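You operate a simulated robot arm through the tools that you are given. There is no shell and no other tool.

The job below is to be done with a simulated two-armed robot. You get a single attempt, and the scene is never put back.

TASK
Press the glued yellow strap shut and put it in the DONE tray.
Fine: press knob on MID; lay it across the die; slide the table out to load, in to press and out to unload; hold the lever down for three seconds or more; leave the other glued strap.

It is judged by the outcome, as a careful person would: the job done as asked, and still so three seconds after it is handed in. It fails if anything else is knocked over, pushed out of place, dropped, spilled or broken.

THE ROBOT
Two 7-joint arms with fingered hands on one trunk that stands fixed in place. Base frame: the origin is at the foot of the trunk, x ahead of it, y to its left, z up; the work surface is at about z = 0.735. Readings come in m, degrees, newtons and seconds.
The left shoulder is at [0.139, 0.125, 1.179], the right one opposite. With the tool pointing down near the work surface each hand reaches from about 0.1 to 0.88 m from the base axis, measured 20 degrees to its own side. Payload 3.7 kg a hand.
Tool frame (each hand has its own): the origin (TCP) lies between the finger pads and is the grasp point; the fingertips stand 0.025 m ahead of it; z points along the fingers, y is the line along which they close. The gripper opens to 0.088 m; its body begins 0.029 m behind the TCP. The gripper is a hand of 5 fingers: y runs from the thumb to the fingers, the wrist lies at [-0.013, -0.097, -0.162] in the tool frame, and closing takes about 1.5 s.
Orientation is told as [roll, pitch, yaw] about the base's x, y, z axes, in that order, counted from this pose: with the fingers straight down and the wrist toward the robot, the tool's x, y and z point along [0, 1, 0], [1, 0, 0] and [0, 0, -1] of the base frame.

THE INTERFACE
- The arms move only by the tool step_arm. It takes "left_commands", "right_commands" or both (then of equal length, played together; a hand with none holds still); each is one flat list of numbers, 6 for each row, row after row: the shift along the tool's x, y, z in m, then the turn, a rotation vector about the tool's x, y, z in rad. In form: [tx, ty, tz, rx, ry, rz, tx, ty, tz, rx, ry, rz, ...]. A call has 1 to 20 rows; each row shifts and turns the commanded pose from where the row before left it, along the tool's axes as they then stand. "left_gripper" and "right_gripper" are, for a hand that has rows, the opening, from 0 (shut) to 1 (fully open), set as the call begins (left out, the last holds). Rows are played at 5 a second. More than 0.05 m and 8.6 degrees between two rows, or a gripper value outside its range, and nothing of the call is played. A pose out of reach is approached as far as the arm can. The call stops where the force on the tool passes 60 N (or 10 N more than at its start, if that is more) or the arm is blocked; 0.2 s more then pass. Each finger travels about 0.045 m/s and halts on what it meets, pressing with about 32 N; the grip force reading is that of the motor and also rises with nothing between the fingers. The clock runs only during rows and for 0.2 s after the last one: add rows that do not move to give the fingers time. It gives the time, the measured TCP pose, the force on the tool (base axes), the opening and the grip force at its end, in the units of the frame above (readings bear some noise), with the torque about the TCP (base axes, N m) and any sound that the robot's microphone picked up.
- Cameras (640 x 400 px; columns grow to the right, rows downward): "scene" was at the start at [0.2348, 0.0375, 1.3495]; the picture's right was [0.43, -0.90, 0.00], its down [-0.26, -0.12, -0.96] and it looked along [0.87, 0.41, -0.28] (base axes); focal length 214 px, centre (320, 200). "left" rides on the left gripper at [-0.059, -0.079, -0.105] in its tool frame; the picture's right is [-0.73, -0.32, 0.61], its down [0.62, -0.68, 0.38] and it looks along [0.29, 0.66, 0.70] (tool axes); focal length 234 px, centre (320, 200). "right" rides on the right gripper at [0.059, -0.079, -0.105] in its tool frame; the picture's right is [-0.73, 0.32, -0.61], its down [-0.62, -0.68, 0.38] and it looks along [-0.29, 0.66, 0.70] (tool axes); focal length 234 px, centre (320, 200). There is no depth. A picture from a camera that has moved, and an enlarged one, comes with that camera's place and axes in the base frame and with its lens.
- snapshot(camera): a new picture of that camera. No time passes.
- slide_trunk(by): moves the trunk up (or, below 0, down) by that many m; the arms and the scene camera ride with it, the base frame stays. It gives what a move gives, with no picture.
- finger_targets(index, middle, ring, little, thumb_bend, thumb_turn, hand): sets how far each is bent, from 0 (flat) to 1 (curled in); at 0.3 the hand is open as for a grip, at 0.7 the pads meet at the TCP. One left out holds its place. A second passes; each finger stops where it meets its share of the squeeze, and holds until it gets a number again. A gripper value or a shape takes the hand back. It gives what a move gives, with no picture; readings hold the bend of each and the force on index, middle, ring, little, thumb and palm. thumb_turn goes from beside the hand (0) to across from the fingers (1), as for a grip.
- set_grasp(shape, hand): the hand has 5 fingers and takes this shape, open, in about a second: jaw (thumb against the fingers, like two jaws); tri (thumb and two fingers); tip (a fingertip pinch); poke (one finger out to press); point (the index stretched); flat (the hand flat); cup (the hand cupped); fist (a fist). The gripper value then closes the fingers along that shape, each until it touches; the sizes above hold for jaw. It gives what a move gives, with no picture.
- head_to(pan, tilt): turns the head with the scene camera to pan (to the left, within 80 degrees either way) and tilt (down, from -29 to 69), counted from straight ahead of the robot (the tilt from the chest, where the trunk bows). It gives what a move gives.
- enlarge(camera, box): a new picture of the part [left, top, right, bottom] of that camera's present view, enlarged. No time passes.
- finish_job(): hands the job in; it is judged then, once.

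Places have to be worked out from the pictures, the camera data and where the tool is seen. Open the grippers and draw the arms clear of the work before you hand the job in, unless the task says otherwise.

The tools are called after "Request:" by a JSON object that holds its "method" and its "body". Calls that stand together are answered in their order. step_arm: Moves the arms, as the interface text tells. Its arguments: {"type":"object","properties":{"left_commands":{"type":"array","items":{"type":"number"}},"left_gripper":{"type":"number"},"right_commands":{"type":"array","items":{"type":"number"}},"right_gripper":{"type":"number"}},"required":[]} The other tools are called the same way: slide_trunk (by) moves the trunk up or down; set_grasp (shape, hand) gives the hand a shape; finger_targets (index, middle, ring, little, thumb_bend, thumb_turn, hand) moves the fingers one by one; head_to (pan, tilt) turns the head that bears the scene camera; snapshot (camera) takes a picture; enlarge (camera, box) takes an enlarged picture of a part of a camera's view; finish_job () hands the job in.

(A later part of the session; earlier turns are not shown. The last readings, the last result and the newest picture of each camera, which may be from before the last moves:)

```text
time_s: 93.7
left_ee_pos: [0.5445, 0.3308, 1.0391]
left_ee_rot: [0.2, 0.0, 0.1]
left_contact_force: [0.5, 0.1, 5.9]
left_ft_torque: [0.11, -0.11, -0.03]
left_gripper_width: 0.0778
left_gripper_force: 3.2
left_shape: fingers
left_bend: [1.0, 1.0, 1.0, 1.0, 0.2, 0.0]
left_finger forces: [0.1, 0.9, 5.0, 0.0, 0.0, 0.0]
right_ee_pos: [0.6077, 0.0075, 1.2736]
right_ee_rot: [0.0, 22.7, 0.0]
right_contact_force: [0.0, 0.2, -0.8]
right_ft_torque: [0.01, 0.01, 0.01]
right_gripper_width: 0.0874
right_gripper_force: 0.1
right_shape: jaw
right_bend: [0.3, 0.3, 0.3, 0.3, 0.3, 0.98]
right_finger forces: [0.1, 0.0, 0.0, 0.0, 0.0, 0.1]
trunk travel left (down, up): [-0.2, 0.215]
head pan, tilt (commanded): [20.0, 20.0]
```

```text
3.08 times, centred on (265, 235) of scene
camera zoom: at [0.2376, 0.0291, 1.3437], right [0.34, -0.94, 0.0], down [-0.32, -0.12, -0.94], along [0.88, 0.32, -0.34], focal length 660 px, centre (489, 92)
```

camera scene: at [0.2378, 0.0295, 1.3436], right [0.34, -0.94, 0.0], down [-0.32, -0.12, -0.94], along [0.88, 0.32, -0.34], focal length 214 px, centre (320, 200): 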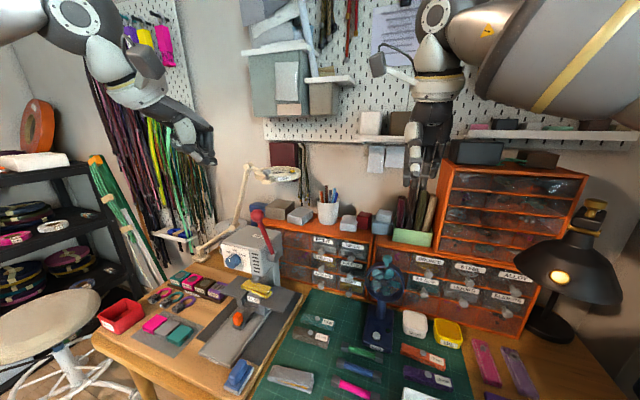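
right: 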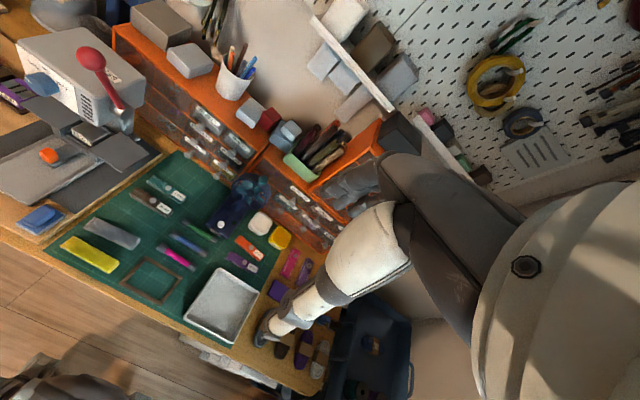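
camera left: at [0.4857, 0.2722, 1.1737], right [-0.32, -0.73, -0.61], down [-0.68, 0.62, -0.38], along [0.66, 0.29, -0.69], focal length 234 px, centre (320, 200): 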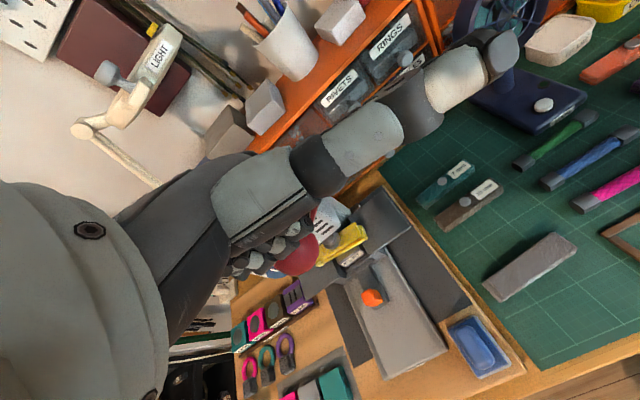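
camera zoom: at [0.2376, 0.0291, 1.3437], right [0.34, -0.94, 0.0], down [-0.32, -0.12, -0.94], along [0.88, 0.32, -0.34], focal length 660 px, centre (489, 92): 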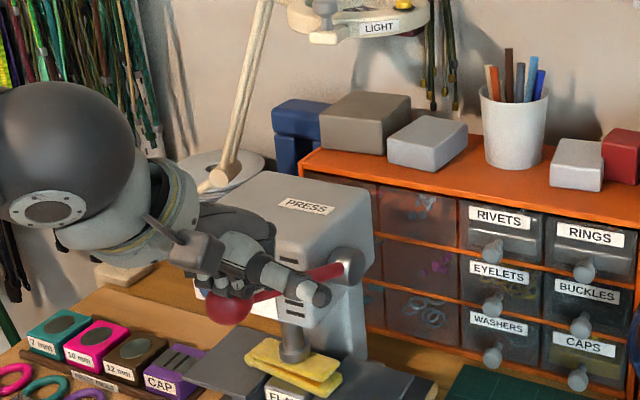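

The ram has reached the strap. I keep pressing down in small steps.

Request:
{"method": "step_arm", "body": {"left_commands": [0, -0.0035, 0.0092, 0, 0, 0, 0, -0.0035, 0.0092, 0, 0, 0, 0, -0.0023, 0.0087, 0, 0, 0]}}

Request:
{"method": "enlarge", "body": {"camera": "scene", "box": [210, 170, 320, 300]}}

```text
time_s: 94.5
left_ee_pos: [0.5359, 0.3312, 1.013]
left_ee_rot: [0.0, 0.0, 0.0]
left_contact_force: [-0.7, -1.2, 6.8]
left_ft_torque: [0.1, -0.11, -0.03]
left_gripper_width: 0.0776
left_gripper_force: 3.9
left_shape: fingers
left_bend: [1.0, 1.0, 1.0, 1.0, 0.2, 0.0]
left_finger forces: [0.0, 4.6, 2.9, 0.1, 0.0, 0.0]
right_ee_pos: [0.6084, 0.007, 1.2729]
right_ee_rot: [0.0, 22.6, 0.0]
right_contact_force: [0.3, 0.3, 0.9]
right_ft_torque: [0.01, -0.01, 0.0]
right_gripper_width: 0.0876
right_gripper_force: 0.1
right_shape: jaw
right_bend: [0.3, 0.3, 0.3, 0.3, 0.3, 0.98]
right_finger forces: [0.1, 0.0, 0.0, 0.0, 0.0, 0.0]
trunk travel left (down, up): [-0.2, 0.215]
head pan, tilt (commanded): [20.0, 20.0]
```

```text
3.08 times, centred on (265, 235) of scene
camera zoom: at [0.2372, 0.0289, 1.3438], right [0.34, -0.94, 0.0], down [-0.32, -0.12, -0.94], along [0.88, 0.32, -0.34], focal length 660 px, centre (489, 92)
```

zoom: 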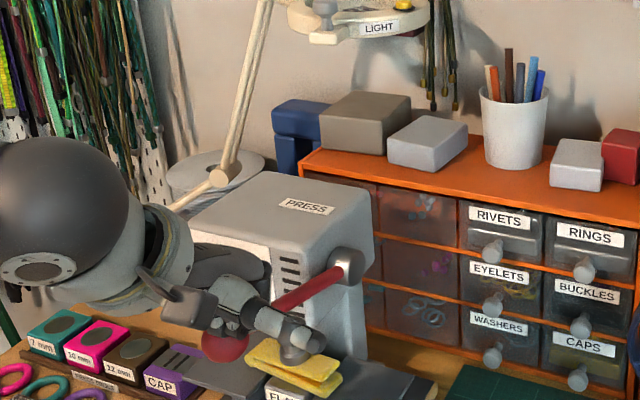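

Still only 7 N; the lever is near horizontal. I keep going for its end of travel.

Request:
{"method": "step_arm", "body": {"left_commands": [0, -0.0023, 0.0087, 0, 0, 0, 0, -0.0015, 0.0087, 0, 0, 0, 0, -0.0006, 0.0087, 0, 0, 0]}}

Request:
{"method": "enlarge", "body": {"camera": "scene", "box": [210, 170, 320, 300]}}

```text
time_s: 95.3
left_ee_pos: [0.53, 0.3314, 0.9848]
left_ee_rot: [0.1, -0.1, 0.0]
left_contact_force: [0.3, -4.1, 6.8]
left_ft_torque: [0.15, -0.1, -0.05]
left_gripper_width: 0.0779
left_gripper_force: 4.4
left_shape: fingers
left_bend: [1.0, 1.0, 1.0, 1.0, 0.2, 0.0]
left_finger forces: [0.1, 5.9, 2.8, 0.1, 0.1, 0.1]
right_ee_pos: [0.6064, 0.0061, 1.2734]
right_ee_rot: [0.1, 22.8, 0.0]
right_contact_force: [0.2, 0.6, 0.6]
right_ft_torque: [0.02, 0.02, 0.02]
right_gripper_width: 0.0876
right_gripper_force: 0.1
right_shape: jaw
right_bend: [0.3, 0.3, 0.3, 0.3, 0.3, 0.98]
right_finger forces: [0.0, 0.1, 0.0, 0.0, 0.0, 0.0]
trunk travel left (down, up): [-0.2, 0.215]
head pan, tilt (commanded): [20.0, 20.0]
```

```text
3.08 times, centred on (265, 235) of scene
camera zoom: at [0.2372, 0.0286, 1.3438], right [0.34, -0.94, 0.0], down [-0.32, -0.12, -0.94], along [0.88, 0.32, -0.34], focal length 660 px, centre (489, 92)
```

zoom: 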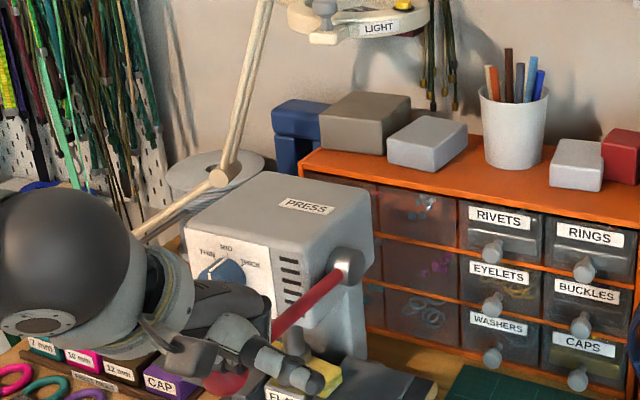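

No hard stop yet. I go on in smaller steps, and look at the ram too.

Request:
{"method": "step_arm", "body": {"left_commands": [0, -0.0008, 0.0085, 0, 0, 0, 0, 0, 0.008, 0, 0, 0]}}

Request:
{"method": "enlarge", "body": {"camera": "scene", "box": [220, 220, 320, 320]}}

Request:
{"method": "snapshot", "body": {"camera": "left"}}

```text
time_s: 96.1
left_ee_pos: [0.5403, 0.3315, 0.9791]
left_ee_rot: [0.6, -2.1, -0.3]
left_contact_force: [1.9, 3.5, 29.1]
left_ft_torque: [0.6, -0.16, -0.01]
left_gripper_width: 0.0776
left_gripper_force: 14.5
left_shape: fingers
left_bend: [1.0, 1.0, 1.0, 1.0, 0.2, 0.0]
left_finger forces: [0.0, 3.8, 25.6, 0.0, 0.1, 0.0]
right_ee_pos: [0.6096, 0.008, 1.2701]
right_ee_rot: [0.0, 22.8, 0.0]
right_contact_force: [0.6, 0.3, -0.2]
right_ft_torque: [-0.01, 0.05, 0.02]
right_gripper_width: 0.0877
right_gripper_force: 0.0
right_shape: jaw
right_bend: [0.3, 0.3, 0.3, 0.3, 0.3, 0.98]
right_finger forces: [0.1, 0.0, 0.0, 0.0, 0.0, 0.0]
trunk travel left (down, up): [-0.2, 0.215]
head pan, tilt (commanded): [20.0, 20.0]
stopped in row 2 (left hand): the force on the tool passed its limit at 62 N (the readings are from after the stop); the commanded pose is now the measured one
```

```text
4.00 times, centred on (270, 270) of scene
camera zoom: at [0.2394, 0.0285, 1.3428], right [0.34, -0.94, 0.0], down [-0.32, -0.12, -0.94], along [0.88, 0.32, -0.34], focal length 858 px, centre (520, -80)
```

zoom: 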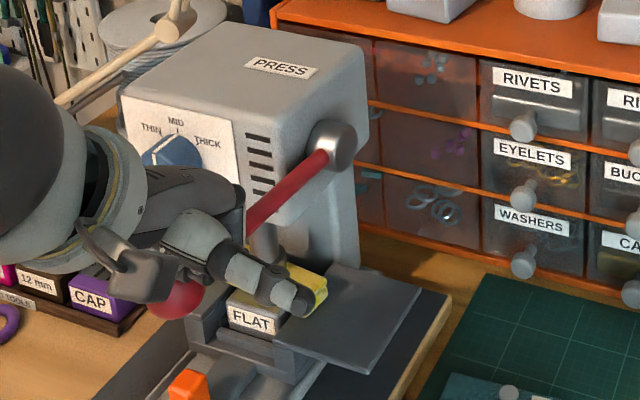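

```text
taken
camera left: at [0.4574, 0.2715, 1.081], right [-0.3, -0.72, -0.63], down [-0.66, 0.63, -0.4], along [0.68, 0.29, -0.67], focal length 234 px, centre (320, 200)
```

left: 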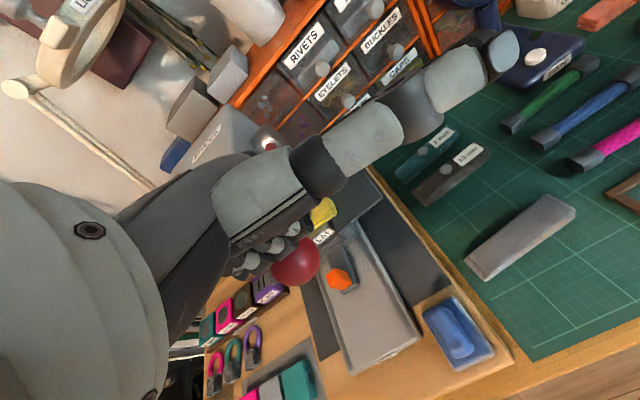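

The lever hit its stop (62 N peak) and the hand now holds it down with 29 N. I hold still here for well over three seconds.

Request:
{"method": "step_arm", "body": {"left_commands": [0, 0, 0, 0, 0, 0, 0, 0, 0, 0, 0, 0, 0, 0, 0, 0, 0, 0, 0, 0, 0, 0, 0, 0, 0, 0, 0, 0, 0, 0, 0, 0, 0, 0, 0, 0, 0, 0, 0, 0, 0, 0, 0, 0, 0, 0, 0, 0, 0, 0, 0, 0, 0, 0, 0, 0, 0, 0, 0, 0, 0, 0, 0, 0, 0, 0, 0, 0, 0, 0, 0, 0, 0, 0, 0, 0, 0, 0, 0, 0, 0, 0, 0, 0, 0, 0, 0, 0, 0, 0, 0, 0, 0, 0, 0, 0, 0, 0, 0, 0, 0, 0, 0, 0, 0, 0, 0, 0, 0, 0, 0, 0, 0, 0, 0, 0, 0, 0, 0, 0]}}

Request:
{"method": "enlarge", "body": {"camera": "scene", "box": [220, 220, 320, 320]}}

```text
time_s: 100.3
left_ee_pos: [0.5374, 0.3302, 0.9805]
left_ee_rot: [0.5, -1.9, -0.2]
left_contact_force: [11.4, 5.1, 33.0]
left_ft_torque: [0.73, -0.19, -0.23]
left_gripper_width: 0.0779
left_gripper_force: 18.1
left_shape: fingers
left_bend: [1.0, 1.0, 1.0, 1.0, 0.2, 0.0]
left_finger forces: [0.1, 1.6, 34.3, 0.1, 0.1, 0.1]
right_ee_pos: [0.6063, 0.0062, 1.2743]
right_ee_rot: [0.1, 22.6, 0.1]
right_contact_force: [0.0, -0.1, 0.6]
right_ft_torque: [-0.01, -0.03, 0.0]
right_gripper_width: 0.0877
right_gripper_force: 0.2
right_shape: jaw
right_bend: [0.3, 0.3, 0.3, 0.3, 0.3, 0.98]
right_finger forces: [0.1, 0.0, 0.0, 0.1, 0.0, 0.0]
trunk travel left (down, up): [-0.2, 0.215]
head pan, tilt (commanded): [20.0, 20.0]
```

```text
4.00 times, centred on (270, 270) of scene
camera zoom: at [0.2365, 0.0284, 1.3441], right [0.34, -0.94, 0.0], down [-0.32, -0.12, -0.94], along [0.88, 0.32, -0.34], focal length 858 px, centre (520, -80)
```

zoom: 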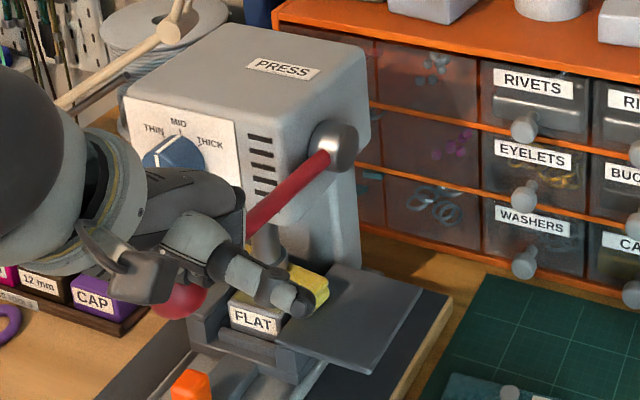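

Held 4.2 s at 33 N with the lever horizontal at its stop. To be safe I press 1.5 mm more and hold another few seconds.

Request:
{"method": "step_arm", "body": {"left_commands": [0, 0, 0.0015, 0, 0, 0, 0, 0, 0, 0, 0, 0, 0, 0, 0, 0, 0, 0, 0, 0, 0, 0, 0, 0, 0, 0, 0, 0, 0, 0, 0, 0, 0, 0, 0, 0, 0, 0, 0, 0, 0, 0, 0, 0, 0, 0, 0, 0, 0, 0, 0, 0, 0, 0, 0, 0, 0, 0, 0, 0, 0, 0, 0, 0, 0, 0, 0, 0, 0, 0, 0, 0, 0, 0, 0, 0, 0, 0, 0, 0, 0, 0, 0, 0, 0, 0, 0, 0, 0, 0, 0, 0, 0, 0, 0, 0, 0, 0, 0, 0, 0, 0, 0, 0, 0, 0, 0, 0]}}

Request:
{"method": "enlarge", "body": {"camera": "scene", "box": [250, 240, 310, 300]}}

```text
time_s: 104.1
left_ee_pos: [0.5376, 0.3308, 0.9795]
left_ee_rot: [0.6, -2.3, -0.2]
left_contact_force: [11.7, 10.4, 39.7]
left_ft_torque: [0.81, -0.21, -0.15]
left_gripper_width: 0.0778
left_gripper_force: 21.7
left_shape: fingers
left_bend: [1.0, 1.0, 1.0, 1.0, 0.2, 0.0]
left_finger forces: [0.0, 1.6, 40.8, 0.1, 0.1, 0.0]
right_ee_pos: [0.606, 0.0085, 1.2739]
right_ee_rot: [0.0, 22.6, 0.0]
right_contact_force: [0.2, 0.1, 0.6]
right_ft_torque: [0.01, -0.01, 0.0]
right_gripper_width: 0.0877
right_gripper_force: 0.0
right_shape: jaw
right_bend: [0.3, 0.3, 0.3, 0.3, 0.3, 0.98]
right_finger forces: [0.1, 0.0, 0.1, 0.0, 0.0, 0.0]
trunk travel left (down, up): [-0.2, 0.215]
head pan, tilt (commanded): [20.0, 20.0]
```

```text
6.67 times, centred on (280, 270) of scene
camera zoom: at [0.2359, 0.0287, 1.3442], right [0.34, -0.94, 0.0], down [-0.32, -0.12, -0.94], along [0.88, 0.32, -0.34], focal length 1430 px, centre (587, -267)
```

zoom: 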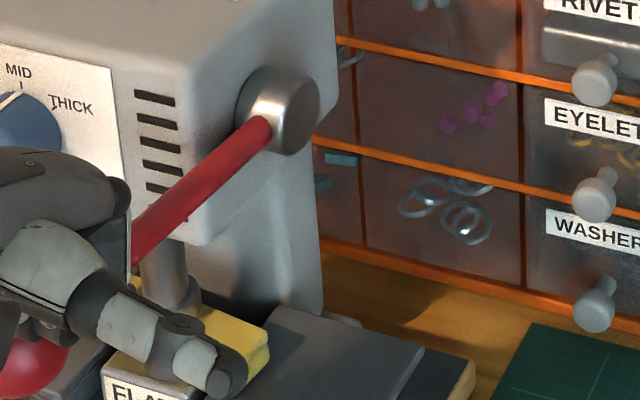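

The strap is pressed flat under the ram. I let the lever rise slowly by following its arc back up.

Request:
{"method": "step_arm", "body": {"left_commands": [0, -0.0004, -0.0084, 0, 0, 0, 0, -0.0004, -0.0084, 0, 0, 0, 0, -0.0004, -0.0084, 0, 0, 0, 0, -0.0004, -0.0084, 0, 0, 0, 0, 0.0029, -0.0087, 0, 0, 0, 0, 0.0029, -0.0087, 0, 0, 0, 0, 0.0029, -0.0087, 0, 0, 0]}}

Request:
{"method": "enlarge", "body": {"camera": "scene", "box": [210, 190, 320, 310]}}

```text
time_s: 105.7
left_ee_pos: [0.5416, 0.3303, 1.0336]
left_ee_rot: [0.4, -1.2, -0.2]
left_contact_force: [2.4, -1.5, 4.7]
left_ft_torque: [0.09, -0.05, -0.07]
left_gripper_width: 0.0781
left_gripper_force: 2.3
left_shape: fingers
left_bend: [1.0, 1.0, 1.0, 1.0, 0.2, 0.0]
left_finger forces: [0.1, 2.6, 3.0, 0.0, 0.1, 0.0]
right_ee_pos: [0.6075, 0.0075, 1.2721]
right_ee_rot: [0.1, 22.7, 0.0]
right_contact_force: [-0.6, -0.5, 0.1]
right_ft_torque: [0.01, 0.01, -0.01]
right_gripper_width: 0.0877
right_gripper_force: 0.1
right_shape: jaw
right_bend: [0.3, 0.3, 0.3, 0.3, 0.3, 0.98]
right_finger forces: [0.0, 0.0, 0.1, 0.0, 0.0, 0.0]
trunk travel left (down, up): [-0.2, 0.215]
head pan, tilt (commanded): [20.0, 20.0]
```

```text
3.33 times, centred on (265, 250) of scene
camera zoom: at [0.2378, 0.0291, 1.3437], right [0.34, -0.94, 0.0], down [-0.32, -0.12, -0.94], along [0.88, 0.32, -0.34], focal length 715 px, centre (503, 33)
```

zoom: 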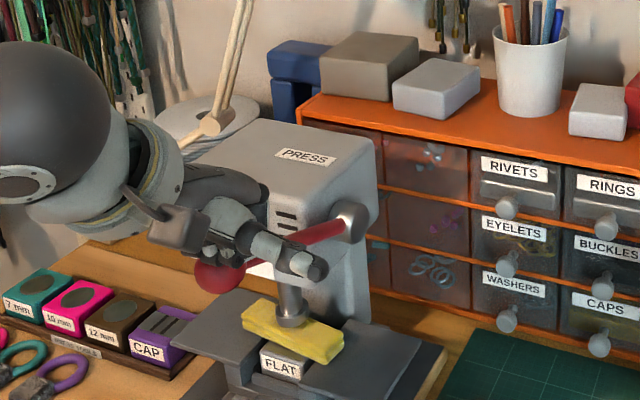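

The lever springs back up under the hand, and the strap now looks closed. I continue following it to the top.

Request:
{"method": "step_arm", "body": {"left_commands": [0, 0.005, -0.0073, 0, 0, 0, 0, 0.005, -0.0073, 0, 0, 0, 0, 0.005, -0.0073, 0, 0, 0, 0, 0.005, -0.0073, 0, 0, 0, 0, 0.0083, -0.0068, 0, 0, 0, 0, 0.0083, -0.0068, 0, 0, 0, 0, 0.0083, -0.0068, 0, 0, 0, 0, 0.0083, -0.0068, 0, 0, 0, 0, 0.0083, -0.0068, 0, 0, 0, 0, 0.01, -0.0055, 0, 0, 0, 0, 0.01, -0.0055, 0, 0, 0, 0, 0.01, -0.005, 0, 0, 0, 0, 0.01, -0.005, 0, 0, 0, 0, 0.01, -0.006, 0, 0, 0, 0, 0, -0.02, 0, 0, 0, 0, 0, -0.025, 0, 0, 0]}}

Request:
{"method": "enlarge", "body": {"camera": "scene", "box": [210, 150, 320, 310]}}

```text
time_s: 109.1
left_ee_pos: [0.6487, 0.3314, 1.1738]
left_ee_rot: [0.5, -1.4, -0.1]
left_contact_force: [-0.7, 0.0, 0.4]
left_ft_torque: [0.0, 0.03, 0.04]
left_gripper_width: 0.0777
left_gripper_force: 0.0
left_shape: fingers
left_bend: [1.0, 1.0, 1.0, 1.0, 0.2, 0.0]
left_finger forces: [0.0, 0.0, 0.0, 0.0, 0.1, 0.1]
right_ee_pos: [0.6081, 0.007, 1.2726]
right_ee_rot: [0.0, 22.7, 0.1]
right_contact_force: [1.4, 0.4, 0.4]
right_ft_torque: [0.01, 0.01, -0.03]
right_gripper_width: 0.0876
right_gripper_force: 0.1
right_shape: jaw
right_bend: [0.3, 0.3, 0.3, 0.3, 0.3, 0.98]
right_finger forces: [0.0, 0.0, 0.0, 0.0, 0.0, 0.0]
trunk travel left (down, up): [-0.2, 0.215]
head pan, tilt (commanded): [20.0, 20.0]
```

```text
2.50 times, centred on (265, 230) of scene
camera zoom: at [0.2375, 0.0293, 1.3438], right [0.34, -0.94, 0.0], down [-0.32, -0.12, -0.94], along [0.88, 0.32, -0.34], focal length 536 px, centre (458, 125)
```

zoom: 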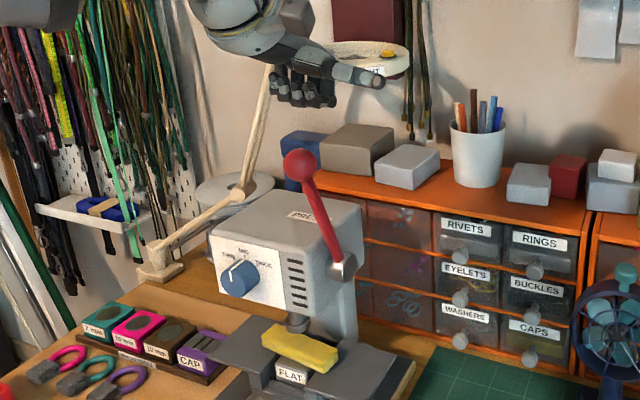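

The lever is back up and the strap flat. I lift the fist clear, back off, and reopen the hand for gripping the handle.

Request:
{"method": "step_arm", "body": {"left_commands": [0, 0, -0.035, 0, 0, 0, 0, 0, -0.035, 0.0244, -0.0087, 0, 0, 0, -0.03, 0, 0, 0, 0, -0.03, 0, 0, 0, 0, 0, -0.03, 0, 0, 0, 0, 0.015, -0.03, 0, 0, 0, 0, 0.015, -0.03, 0, 0, 0, 0, 0.015, -0.02, 0.01, 0, 0, 0]}}

Request:
{"method": "set_grasp", "body": {"shape": "jaw", "hand": "left"}}

Request:
{"method": "head_to", "body": {"pan": 25, "tilt": 50}}

Request:
{"method": "enlarge", "body": {"camera": "scene", "box": [210, 100, 322, 200]}}

```text
time_s: 110.9
left_ee_pos: [0.5102, 0.3748, 1.2613]
left_ee_rot: [0.0, 0.2, -0.1]
left_contact_force: [0.8, 0.6, 0.0]
left_ft_torque: [0.01, 0.01, 0.01]
left_gripper_width: 0.0781
left_gripper_force: 0.0
left_shape: fingers
left_bend: [1.0, 1.0, 1.0, 1.0, 0.2, 0.0]
left_finger forces: [0.0, 0.0, 0.1, 0.0, 0.0, 0.0]
right_ee_pos: [0.6085, 0.0095, 1.2716]
right_ee_rot: [0.0, 22.6, 0.0]
right_contact_force: [0.3, -0.2, 0.3]
right_ft_torque: [-0.03, 0.0, 0.01]
right_gripper_width: 0.0878
right_gripper_force: 0.1
right_shape: jaw
right_bend: [0.3, 0.3, 0.3, 0.3, 0.3, 0.98]
right_finger forces: [0.0, 0.0, 0.0, 0.0, 0.0, 0.1]
trunk travel left (down, up): [-0.2, 0.215]
head pan, tilt (commanded): [20.0, 20.0]
```

```text
time_s: 111.8
left_ee_pos: [0.5107, 0.3746, 1.2625]
left_ee_rot: [-0.1, 0.0, -0.1]
left_contact_force: [0.2, -0.9, 0.0]
left_ft_torque: [0.01, 0.0, 0.0]
left_gripper_width: 0.088
left_gripper_force: 0.1
left_shape: jaw
left_bend: [0.3, 0.3, 0.3, 0.3, 0.3, 0.97]
left_finger forces: [0.0, 0.1, 0.1, 0.0, 0.1, 0.0]
right_ee_pos: [0.6087, 0.0084, 1.2737]
right_ee_rot: [0.0, 22.7, -0.1]
right_contact_force: [0.0, -0.7, 0.4]
right_ft_torque: [0.02, 0.03, 0.01]
right_gripper_width: 0.0879
right_gripper_force: 0.1
right_shape: jaw
right_bend: [0.3, 0.3, 0.3, 0.3, 0.3, 0.98]
right_finger forces: [0.0, 0.1, 0.0, 0.1, 0.0, 0.0]
trunk travel left (down, up): [-0.2, 0.215]
head pan, tilt (commanded): [20.0, 20.0]
```

```text
time_s: 112.8
left_ee_pos: [0.5097, 0.3748, 1.2609]
left_ee_rot: [-0.1, 0.0, -0.1]
left_contact_force: [-0.1, 0.1, -0.3]
left_ft_torque: [-0.03, 0.02, 0.0]
left_gripper_width: 0.0881
left_gripper_force: 0.0
left_shape: jaw
left_bend: [0.3, 0.3, 0.3, 0.3, 0.3, 0.97]
left_finger forces: [0.1, 0.0, 0.0, 0.0, 0.0, 0.0]
right_ee_pos: [0.6079, 0.0085, 1.2733]
right_ee_rot: [0.0, 22.7, 0.1]
right_contact_force: [0.2, -1.0, -0.4]
right_ft_torque: [-0.01, 0.02, -0.01]
right_gripper_width: 0.0877
right_gripper_force: 0.1
right_shape: jaw
right_bend: [0.3, 0.3, 0.3, 0.3, 0.3, 0.98]
right_finger forces: [0.0, 0.0, 0.0, 0.0, 0.0, 0.0]
trunk travel left (down, up): [-0.2, 0.215]
head pan, tilt (commanded): [25.0, 50.0]
```

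```text
4.00 times, centred on (266, 150) of scene
camera zoom: at [0.2202, 0.0302, 1.2982], right [0.42, -0.91, 0.0], down [-0.69, -0.32, -0.64], along [0.58, 0.27, -0.77], focal length 858 px, centre (536, 400)
```

zoom: 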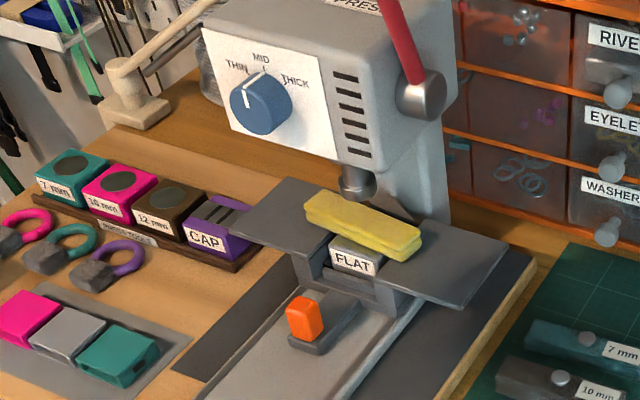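

The strap is closed, the knob still on MID, lever up. I go back down to the handle to pull the table out.

Request:
{"method": "step_arm", "body": {"left_commands": [0, 0, 0, -0.131, 0, 0, 0, 0, 0, -0.131, 0, 0, 0.0037, -0.0042, 0.0335, 0, 0, 0, 0.0037, -0.0042, 0.0335, 0, 0, 0, 0.0037, -0.0042, 0.0335, 0, 0, 0, 0.0037, -0.0042, 0.0335, 0, 0, 0, 0.0037, -0.0042, 0.0335, 0, 0, 0, 0.0037, -0.0042, 0.0335, 0, 0, 0, 0.0037, -0.0042, 0.0335, 0, 0, 0, 0.0037, -0.0042, 0.0335, 0, 0, 0, 0.0037, -0.0042, 0.0335, 0, 0, 0, 0.0037, -0.0042, 0.0335, 0, 0, 0, 0.0037, -0.0042, 0.0335, 0, 0, 0, 0.0037, -0.0042, 0.0335, 0, 0, 0, 0, 0, 0, 0, 0, 0], "left_gripper": 0.62}}

Request:
{"method": "enlarge", "body": {"camera": "scene", "box": [210, 110, 322, 200]}}

```text
time_s: 116.0
left_ee_pos: [0.5635, 0.4152, 0.8612]
left_ee_rot: [0.1, -15.0, 0.0]
left_contact_force: [0.6, -0.5, -0.5]
left_ft_torque: [0.0, 0.01, 0.01]
left_gripper_width: 0.0548
left_gripper_force: 0.0
left_shape: jaw
left_bend: [0.29, 0.4, 0.36, 0.37, 0.63, 1.0]
left_finger forces: [0.0, 0.0, 0.0, 0.0, 0.0, 0.1]
right_ee_pos: [0.6083, 0.0083, 1.2743]
right_ee_rot: [0.0, 22.7, 0.0]
right_contact_force: [-0.2, 0.9, 0.1]
right_ft_torque: [-0.01, -0.03, -0.01]
right_gripper_width: 0.088
right_gripper_force: 0.0
right_shape: jaw
right_bend: [0.3, 0.3, 0.3, 0.3, 0.3, 0.98]
right_finger forces: [0.0, 0.0, 0.1, 0.0, 0.0, 0.1]
trunk travel left (down, up): [-0.2, 0.215]
head pan, tilt (commanded): [25.0, 50.0]
```

```text
4.44 times, centred on (266, 155) of scene
camera zoom: at [0.2199, 0.0301, 1.2982], right [0.42, -0.91, 0.0], down [-0.69, -0.32, -0.64], along [0.58, 0.27, -0.77], focal length 953 px, centre (560, 400)
```

zoom: 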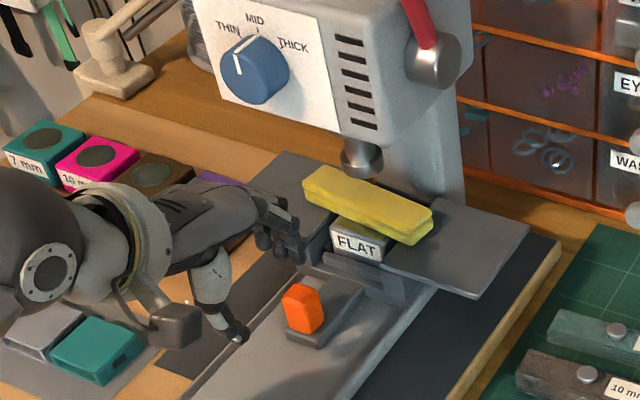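

I repeat the earlier approach: forward over the handle, then down around it.

Request:
{"method": "step_arm", "body": {"left_commands": [0.0013, 0.0114, 0.0031, 0, 0, 0, 0.0013, 0.0114, 0.0031, 0, 0, 0, 0.0013, 0.0114, 0.0031, 0, 0, 0, 0, -0.0031, 0.0105, 0, 0, 0, 0, -0.0031, 0.0105, 0, 0, 0, 0, -0.0031, 0.0105, 0, 0, 0, 0, -0.0031, 0.0105, 0, 0, 0]}}

Request:
{"method": "enlarge", "body": {"camera": "scene", "box": [210, 110, 322, 200]}}

Request:
{"method": "snapshot", "body": {"camera": "left"}}

```text
time_s: 117.6
left_ee_pos: [0.5992, 0.4227, 0.8172]
left_ee_rot: [-0.1, -15.0, -0.1]
left_contact_force: [0.2, -0.4, -0.2]
left_ft_torque: [-0.03, 0.0, -0.01]
left_gripper_width: 0.055
left_gripper_force: 0.1
left_shape: jaw
left_bend: [0.29, 0.4, 0.36, 0.37, 0.63, 1.0]
left_finger forces: [0.1, 0.0, 0.0, 0.1, 0.0, 0.0]
right_ee_pos: [0.6077, 0.0069, 1.2718]
right_ee_rot: [0.0, 22.7, 0.0]
right_contact_force: [0.3, -0.4, -0.4]
right_ft_torque: [0.01, 0.02, -0.04]
right_gripper_width: 0.0876
right_gripper_force: 0.1
right_shape: jaw
right_bend: [0.3, 0.3, 0.3, 0.3, 0.3, 0.98]
right_finger forces: [0.1, 0.0, 0.0, 0.0, 0.0, 0.0]
trunk travel left (down, up): [-0.2, 0.215]
head pan, tilt (commanded): [25.0, 50.0]
```

```text
4.44 times, centred on (266, 155) of scene
camera zoom: at [0.2202, 0.0302, 1.2981], right [0.42, -0.91, 0.0], down [-0.69, -0.32, -0.64], along [0.58, 0.27, -0.77], focal length 953 px, centre (560, 400)
```

zoom: 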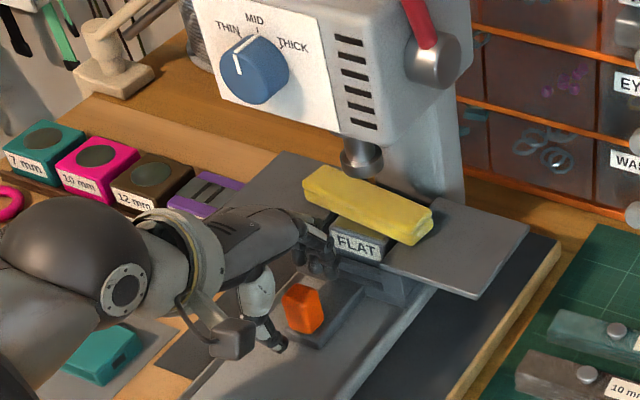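

```text
taken
camera left: at [0.4945, 0.3636, 0.8987], right [-0.16, -0.73, -0.67], down [-0.56, 0.62, -0.55], along [0.81, 0.29, -0.5], focal length 234 px, centre (320, 200)
```

left: 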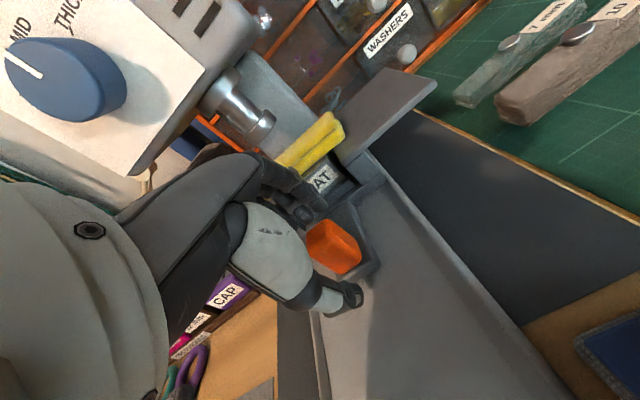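

In position around the handle (a touch left of centre). I nudge 3 mm right and close.

Request:
{"method": "step_arm", "body": {"left_commands": [-0.003, 0, 0, 0, 0, 0, 0, 0, 0, 0, 0, 0, 0, 0, 0, 0, 0, 0, 0, 0, 0, 0, 0, 0, 0, 0, 0, 0, 0, 0, 0, 0, 0, 0, 0, 0, 0, 0, 0, 0, 0, 0], "left_gripper": 0.1}}

Request:
{"method": "step_arm", "body": {"left_commands": [0, -0.004, -0.0011, 0, 0, 0, 0, -0.0058, -0.00155, 0, 0, 0, 0, -0.0058, -0.00155, 0, 0, 0, 0, -0.0058, -0.00155, 0, 0, 0, 0, -0.0058, -0.00155, 0, 0, 0, 0, -0.0058, -0.00155, 0, 0, 0, 0, -0.0058, -0.00155, 0, 0, 0, 0, -0.0058, -0.00155, 0, 0, 0]}}

Request:
{"method": "enlarge", "body": {"camera": "scene", "box": [210, 120, 322, 210]}}

```text
time_s: 119.2
left_ee_pos: [0.5985, 0.4201, 0.8156]
left_ee_rot: [-0.1, -14.9, -0.1]
left_contact_force: [-9.3, -0.1, -1.8]
left_ft_torque: [-0.02, 0.32, -0.02]
left_gripper_width: 0.0166
left_gripper_force: 31.9
left_shape: jaw
left_bend: [0.73, 0.62, 0.69, 0.69, 0.74, 1.0]
left_finger forces: [14.3, 7.3, 0.0, 0.1, 31.7, 0.0]
right_ee_pos: [0.6061, 0.0086, 1.2738]
right_ee_rot: [0.0, 22.7, 0.0]
right_contact_force: [-0.4, 0.2, -0.8]
right_ft_torque: [-0.02, -0.02, 0.0]
right_gripper_width: 0.0879
right_gripper_force: 0.1
right_shape: jaw
right_bend: [0.3, 0.3, 0.3, 0.3, 0.3, 0.98]
right_finger forces: [0.0, 0.0, 0.1, 0.1, 0.1, 0.0]
trunk travel left (down, up): [-0.2, 0.215]
head pan, tilt (commanded): [25.0, 50.0]
```

```text
time_s: 121.0
left_ee_pos: [0.552, 0.4206, 0.8156]
left_ee_rot: [-0.1, -15.0, 0.0]
left_contact_force: [0.9, -2.9, -5.8]
left_ft_torque: [-0.02, 0.07, -0.02]
left_gripper_width: 0.0156
left_gripper_force: 31.7
left_shape: jaw
left_bend: [0.72, 0.6, 0.69, 0.69, 0.75, 1.0]
left_finger forces: [18.0, 9.9, 0.1, 0.1, 26.8, 0.0]
right_ee_pos: [0.6081, 0.0082, 1.2726]
right_ee_rot: [0.1, 22.8, 0.0]
right_contact_force: [-0.4, -0.3, -0.3]
right_ft_torque: [-0.02, 0.0, 0.03]
right_gripper_width: 0.0877
right_gripper_force: 0.0
right_shape: jaw
right_bend: [0.3, 0.3, 0.3, 0.3, 0.3, 0.98]
right_finger forces: [0.0, 0.0, 0.0, 0.0, 0.0, 0.0]
trunk travel left (down, up): [-0.2, 0.215]
head pan, tilt (commanded): [25.0, 50.0]
```

```text
4.44 times, centred on (266, 165) of scene
camera zoom: at [0.2206, 0.0301, 1.298], right [0.42, -0.91, 0.0], down [-0.69, -0.32, -0.64], along [0.58, 0.27, -0.77], focal length 953 px, centre (560, 356)
```

zoom: 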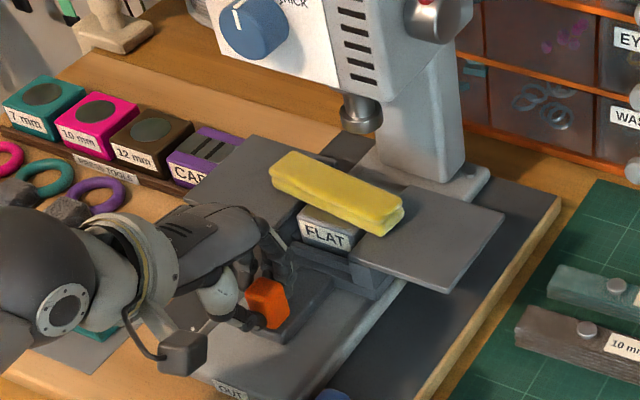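

The strap rides out with the table. I pull on to the out stop.

Request:
{"method": "step_arm", "body": {"left_commands": [-0.0003, -0.0058, -0.00155, 0, 0, 0, -0.0003, -0.0058, -0.00155, 0, 0, 0, -0.0003, -0.0058, -0.00155, 0, 0, 0, -0.0003, -0.0058, -0.00155, 0, 0, 0, -0.0003, -0.0058, -0.00155, 0, 0, 0, -0.0003, -0.0058, -0.00155, 0, 0, 0, -0.0003, -0.0058, -0.00155, 0, 0, 0, -0.0003, -0.0058, -0.00155, 0, 0, 0, -0.0003, -0.0058, -0.00155, 0, 0, 0, -0.0003, -0.0058, -0.00155, 0, 0, 0, -0.0003, -0.0058, -0.00155, 0, 0, 0, -0.0003, -0.0058, -0.00155, 0, 0, 0, -0.0003, -0.0058, -0.00155, 0, 0, 0]}}

Request:
{"method": "step_arm", "body": {"left_commands": [0, -0.0039, -0.001, 0, 0, 0, 0, -0.0039, -0.001, 0, 0, 0, 0, -0.0029, -0.0008, 0, 0, 0]}}

Request:
{"method": "enlarge", "body": {"camera": "scene", "box": [210, 130, 322, 220]}}

```text
time_s: 123.8
left_ee_pos: [0.4747, 0.4174, 0.8167]
left_ee_rot: [0.0, -14.8, 0.0]
left_contact_force: [1.7, 13.0, -9.3]
left_ft_torque: [0.19, 0.07, 0.17]
left_gripper_width: 0.0152
left_gripper_force: 32.2
left_shape: jaw
left_bend: [0.72, 0.6, 0.69, 0.69, 0.75, 1.0]
left_finger forces: [18.2, 9.7, 0.0, 0.1, 27.1, 0.0]
right_ee_pos: [0.6094, 0.0099, 1.2725]
right_ee_rot: [-0.1, 22.8, -0.2]
right_contact_force: [0.2, 0.4, 0.1]
right_ft_torque: [-0.02, 0.02, 0.04]
right_gripper_width: 0.0877
right_gripper_force: 0.1
right_shape: jaw
right_bend: [0.3, 0.3, 0.3, 0.3, 0.3, 0.98]
right_finger forces: [0.1, 0.0, 0.0, 0.0, 0.0, 0.0]
trunk travel left (down, up): [-0.2, 0.215]
head pan, tilt (commanded): [25.0, 50.0]
```

```text
time_s: 124.6
left_ee_pos: [0.4639, 0.4172, 0.8162]
left_ee_rot: [-0.1, -14.9, 0.1]
left_contact_force: [9.8, 13.5, -13.4]
left_ft_torque: [0.16, -0.09, 0.24]
left_gripper_width: 0.0151
left_gripper_force: 31.4
left_shape: jaw
left_bend: [0.72, 0.59, 0.69, 0.69, 0.75, 1.0]
left_finger forces: [20.0, 11.2, 0.0, 0.1, 22.2, 0.0]
right_ee_pos: [0.6099, 0.0101, 1.2715]
right_ee_rot: [-0.1, 22.8, -0.1]
right_contact_force: [1.0, -0.2, -0.4]
right_ft_torque: [-0.01, -0.01, 0.01]
right_gripper_width: 0.0876
right_gripper_force: 0.1
right_shape: jaw
right_bend: [0.3, 0.3, 0.3, 0.3, 0.3, 0.98]
right_finger forces: [0.1, 0.1, 0.0, 0.0, 0.0, 0.1]
trunk travel left (down, up): [-0.2, 0.215]
head pan, tilt (commanded): [25.0, 50.0]
```

```text
4.44 times, centred on (266, 175) of scene
camera zoom: at [0.222, 0.0323, 1.2976], right [0.42, -0.91, 0.0], down [-0.7, -0.32, -0.64], along [0.58, 0.27, -0.77], focal length 953 px, centre (560, 311)
```

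zoom: 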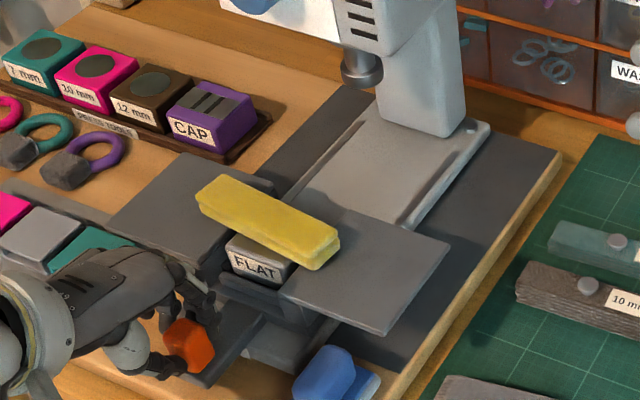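

The table is at its out stop again. I relieve the side force with a last small tug, then release.

Request:
{"method": "step_arm", "body": {"left_commands": [0.002, -0.0029, -0.0008, 0, 0, 0, 0, 0.003, 0.0008, 0, 0, 0]}}

Request:
{"method": "step_arm", "body": {"left_commands": [0, 0, 0, 0, 0, 0, 0, 0, 0, 0, 0, 0, 0, 0, 0, 0, 0, 0, 0, 0, 0, 0, 0, 0, 0, 0, 0, 0, 0, 0, 0, 0, 0, 0, 0, 0], "left_gripper": 0.62}}

Request:
{"method": "step_arm", "body": {"left_commands": [0, 0.0039, -0.0145, 0, 0, 0, 0, 0.0039, -0.0145, 0, 0, 0, 0, 0.0065, -0.0241, 0, 0, 0, 0, 0.0065, -0.0241, 0, 0, 0, 0, 0.0065, -0.0241, 0, 0, 0, 0, 0.0065, -0.0241, 0, 0, 0]}}

Request:
{"method": "enlarge", "body": {"camera": "scene", "box": [210, 130, 306, 220]}}

Request:
{"method": "snapshot", "body": {"camera": "left"}}

```text
time_s: 125.2
left_ee_pos: [0.4624, 0.4187, 0.816]
left_ee_rot: [-0.3, -14.8, -0.1]
left_contact_force: [0.8, 6.1, -9.9]
left_ft_torque: [0.11, 0.05, 0.1]
left_gripper_width: 0.0147
left_gripper_force: 32.2
left_shape: jaw
left_bend: [0.72, 0.58, 0.69, 0.69, 0.75, 1.0]
left_finger forces: [17.5, 10.1, 0.1, 0.0, 26.8, 0.0]
right_ee_pos: [0.6082, 0.0101, 1.2718]
right_ee_rot: [-0.1, 22.8, -0.2]
right_contact_force: [-0.2, 0.2, 0.0]
right_ft_torque: [-0.01, 0.01, 0.05]
right_gripper_width: 0.0875
right_gripper_force: 0.0
right_shape: jaw
right_bend: [0.3, 0.3, 0.3, 0.3, 0.3, 0.98]
right_finger forces: [0.1, 0.0, 0.0, 0.0, 0.0, 0.1]
trunk travel left (down, up): [-0.2, 0.215]
head pan, tilt (commanded): [25.0, 50.0]
```

```text
time_s: 126.6
left_ee_pos: [0.4629, 0.4184, 0.8177]
left_ee_rot: [-0.1, -15.0, -0.1]
left_contact_force: [0.1, 0.3, -0.2]
left_ft_torque: [0.0, 0.01, -0.01]
left_gripper_width: 0.0541
left_gripper_force: 0.1
left_shape: jaw
left_bend: [0.29, 0.4, 0.36, 0.37, 0.64, 1.0]
left_finger forces: [0.1, 0.0, 0.0, 0.0, 0.0, 0.0]
right_ee_pos: [0.6091, 0.0088, 1.2727]
right_ee_rot: [0.0, 22.8, 0.0]
right_contact_force: [-0.1, 0.2, 0.4]
right_ft_torque: [0.03, -0.02, -0.01]
right_gripper_width: 0.0878
right_gripper_force: 0.1
right_shape: jaw
right_bend: [0.3, 0.3, 0.3, 0.3, 0.3, 0.98]
right_finger forces: [0.0, 0.0, 0.0, 0.0, 0.0, 0.0]
trunk travel left (down, up): [-0.2, 0.215]
head pan, tilt (commanded): [25.0, 50.0]
```

```text
time_s: 128.0
left_ee_pos: [0.4635, 0.4189, 0.9487]
left_ee_rot: [-0.1, -15.0, -0.1]
left_contact_force: [-0.4, -0.2, 0.2]
left_ft_torque: [0.01, -0.03, 0.0]
left_gripper_width: 0.0543
left_gripper_force: 0.0
left_shape: jaw
left_bend: [0.29, 0.4, 0.36, 0.37, 0.64, 1.0]
left_finger forces: [0.1, 0.1, 0.0, 0.0, 0.0, 0.0]
right_ee_pos: [0.6067, 0.0089, 1.2738]
right_ee_rot: [0.0, 22.7, -0.1]
right_contact_force: [-0.1, 0.0, -0.6]
right_ft_torque: [-0.01, -0.01, 0.03]
right_gripper_width: 0.0878
right_gripper_force: 0.2
right_shape: jaw
right_bend: [0.3, 0.3, 0.3, 0.3, 0.3, 0.98]
right_finger forces: [0.0, 0.0, 0.0, 0.0, 0.0, 0.0]
trunk travel left (down, up): [-0.2, 0.215]
head pan, tilt (commanded): [25.0, 50.0]
```

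```text
4.44 times, centred on (258, 175) of scene
camera zoom: at [0.22, 0.0301, 1.2981], right [0.42, -0.91, 0.0], down [-0.69, -0.32, -0.64], along [0.58, 0.27, -0.77], focal length 953 px, centre (596, 311)
```

zoom: 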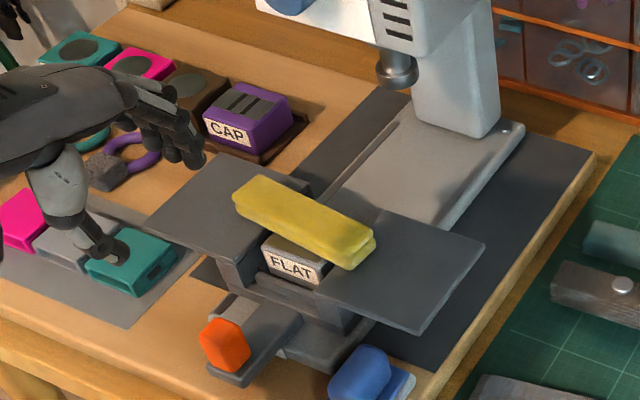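

```text
taken
camera left: at [0.3593, 0.361, 1.0302], right [-0.16, -0.73, -0.67], down [-0.56, 0.62, -0.55], along [0.81, 0.29, -0.5], focal length 234 px, centre (320, 200)
```

left: 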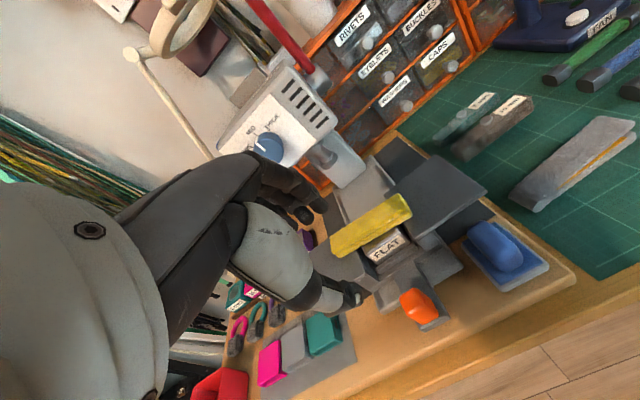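

The table is out and the strap lies pressed on the die, centre about (0.568, 0.420), skewed 8°. I level the hand, yaw it to match, and move above the strap.

Request:
{"method": "step_arm", "body": {"left_commands": [0, 0, 0, 0.131, 0, 0, 0, 0, 0, 0.131, 0, 0, 0, 0, 0, 0, 0, 0.14, -0.0003, 0.0206, 0.006, 0, 0, 0, -0.0003, 0.0206, 0.006, 0, 0, 0, -0.0003, 0.0206, 0.006, 0, 0, 0, -0.0003, 0.0206, 0.006, 0, 0, 0, -0.0003, 0.0206, 0.006, 0, 0, 0, 0, 0, 0.018, 0, 0, 0, 0, 0, 0, 0, 0, 0], "left_gripper": 0.56}}

Request:
{"method": "snapshot", "body": {"camera": "left"}}

Request:
{"method": "enlarge", "body": {"camera": "scene", "box": [210, 130, 306, 220]}}

```text
time_s: 130.2
left_ee_pos: [0.5642, 0.4037, 0.8968]
left_ee_rot: [0.0, 0.0, -8.1]
left_contact_force: [0.2, 0.6, 0.1]
left_ft_torque: [0.03, 0.02, -0.03]
left_gripper_width: 0.0497
left_gripper_force: 0.0
left_shape: jaw
left_bend: [0.74, 0.42, 0.38, 0.43, 0.66, 1.0]
left_finger forces: [0.0, 0.0, 0.0, 0.1, 0.0, 0.1]
right_ee_pos: [0.6071, 0.0083, 1.2726]
right_ee_rot: [-0.1, 22.7, 0.0]
right_contact_force: [0.4, 0.3, -0.6]
right_ft_torque: [-0.03, 0.02, 0.0]
right_gripper_width: 0.0874
right_gripper_force: 0.0
right_shape: jaw
right_bend: [0.3, 0.3, 0.3, 0.3, 0.3, 0.98]
right_finger forces: [0.0, 0.0, 0.0, 0.0, 0.0, 0.0]
trunk travel left (down, up): [-0.2, 0.215]
head pan, tilt (commanded): [25.0, 50.0]
```

```text
taken
camera left: at [0.4778, 0.3567, 1.0034], right [-0.42, -0.67, -0.61], down [-0.59, 0.71, -0.38], along [0.69, 0.19, -0.7], focal length 234 px, centre (320, 200)
```

left: 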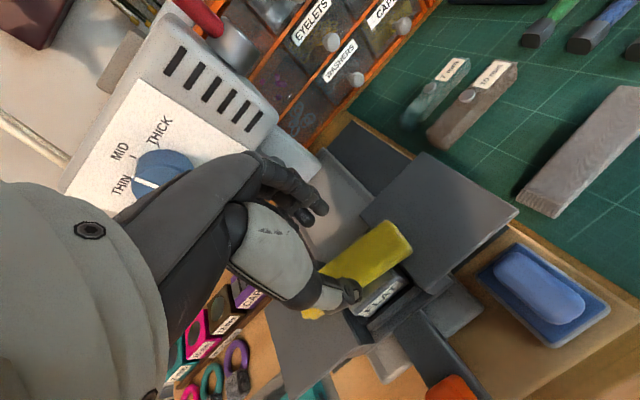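

```text
4.44 times, centred on (258, 175) of scene
camera zoom: at [0.2202, 0.0302, 1.2981], right [0.42, -0.91, 0.0], down [-0.69, -0.32, -0.64], along [0.58, 0.27, -0.77], focal length 953 px, centre (596, 311)
```

zoom: 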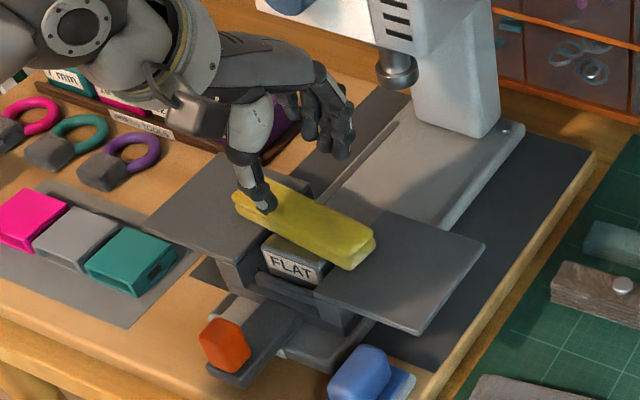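

Aligned over the strap within a millimetre or two. I descend around it.

Request:
{"method": "step_arm", "body": {"left_commands": [0, 0, 0.012, 0, 0, 0, 0, 0, 0.012, 0, 0, 0, 0, 0, 0.012, 0, 0, 0, 0, 0, 0.01, 0, 0, 0, 0, 0, 0.005, 0, 0, 0]}}

Request:
{"method": "snapshot", "body": {"camera": "left"}}

Request:
{"method": "enlarge", "body": {"camera": "scene", "box": [220, 140, 300, 215]}}

```text
time_s: 131.4
left_ee_pos: [0.5654, 0.4017, 0.847]
left_ee_rot: [-0.1, 0.0, -8.1]
left_contact_force: [-0.1, -0.1, 0.0]
left_ft_torque: [0.03, 0.02, -0.01]
left_gripper_width: 0.0498
left_gripper_force: 0.1
left_shape: jaw
left_bend: [0.74, 0.42, 0.38, 0.43, 0.66, 1.0]
left_finger forces: [0.0, 0.1, 0.1, 0.0, 0.0, 0.1]
right_ee_pos: [0.6077, 0.0079, 1.2734]
right_ee_rot: [0.1, 22.7, 0.0]
right_contact_force: [0.0, 0.2, 0.0]
right_ft_torque: [0.0, -0.05, 0.02]
right_gripper_width: 0.0877
right_gripper_force: 0.1
right_shape: jaw
right_bend: [0.3, 0.3, 0.3, 0.3, 0.3, 0.98]
right_finger forces: [0.1, 0.0, 0.1, 0.0, 0.0, 0.0]
trunk travel left (down, up): [-0.2, 0.215]
head pan, tilt (commanded): [25.0, 50.0]
```

```text
taken
camera left: at [0.4784, 0.3552, 0.9531], right [-0.42, -0.67, -0.61], down [-0.59, 0.71, -0.38], along [0.69, 0.19, -0.7], focal length 234 px, centre (320, 200)
```

left: 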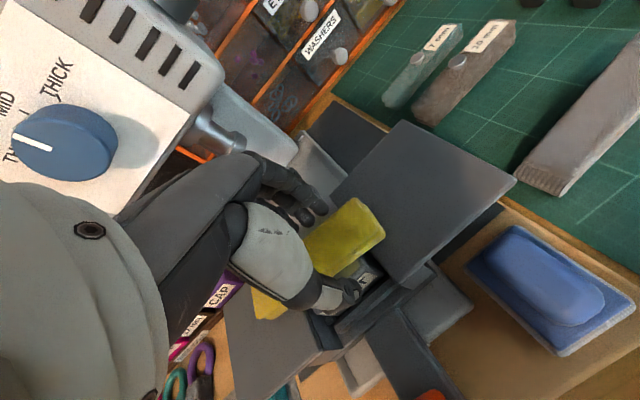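

```text
5.33 times, centred on (260, 178) of scene
camera zoom: at [0.2201, 0.0302, 1.2981], right [0.42, -0.91, 0.0], down [-0.69, -0.32, -0.64], along [0.58, 0.27, -0.77], focal length 1144 px, centre (640, 320)
```

zoom: 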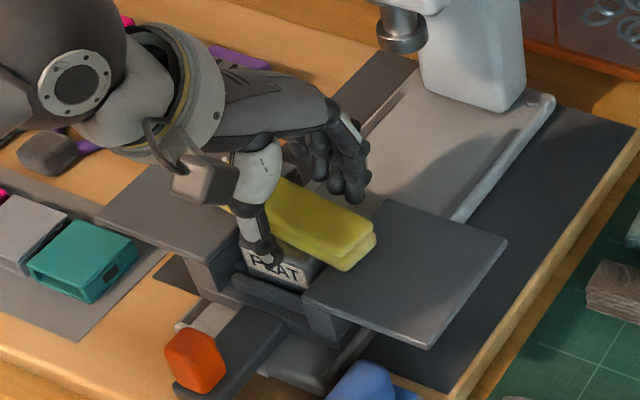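

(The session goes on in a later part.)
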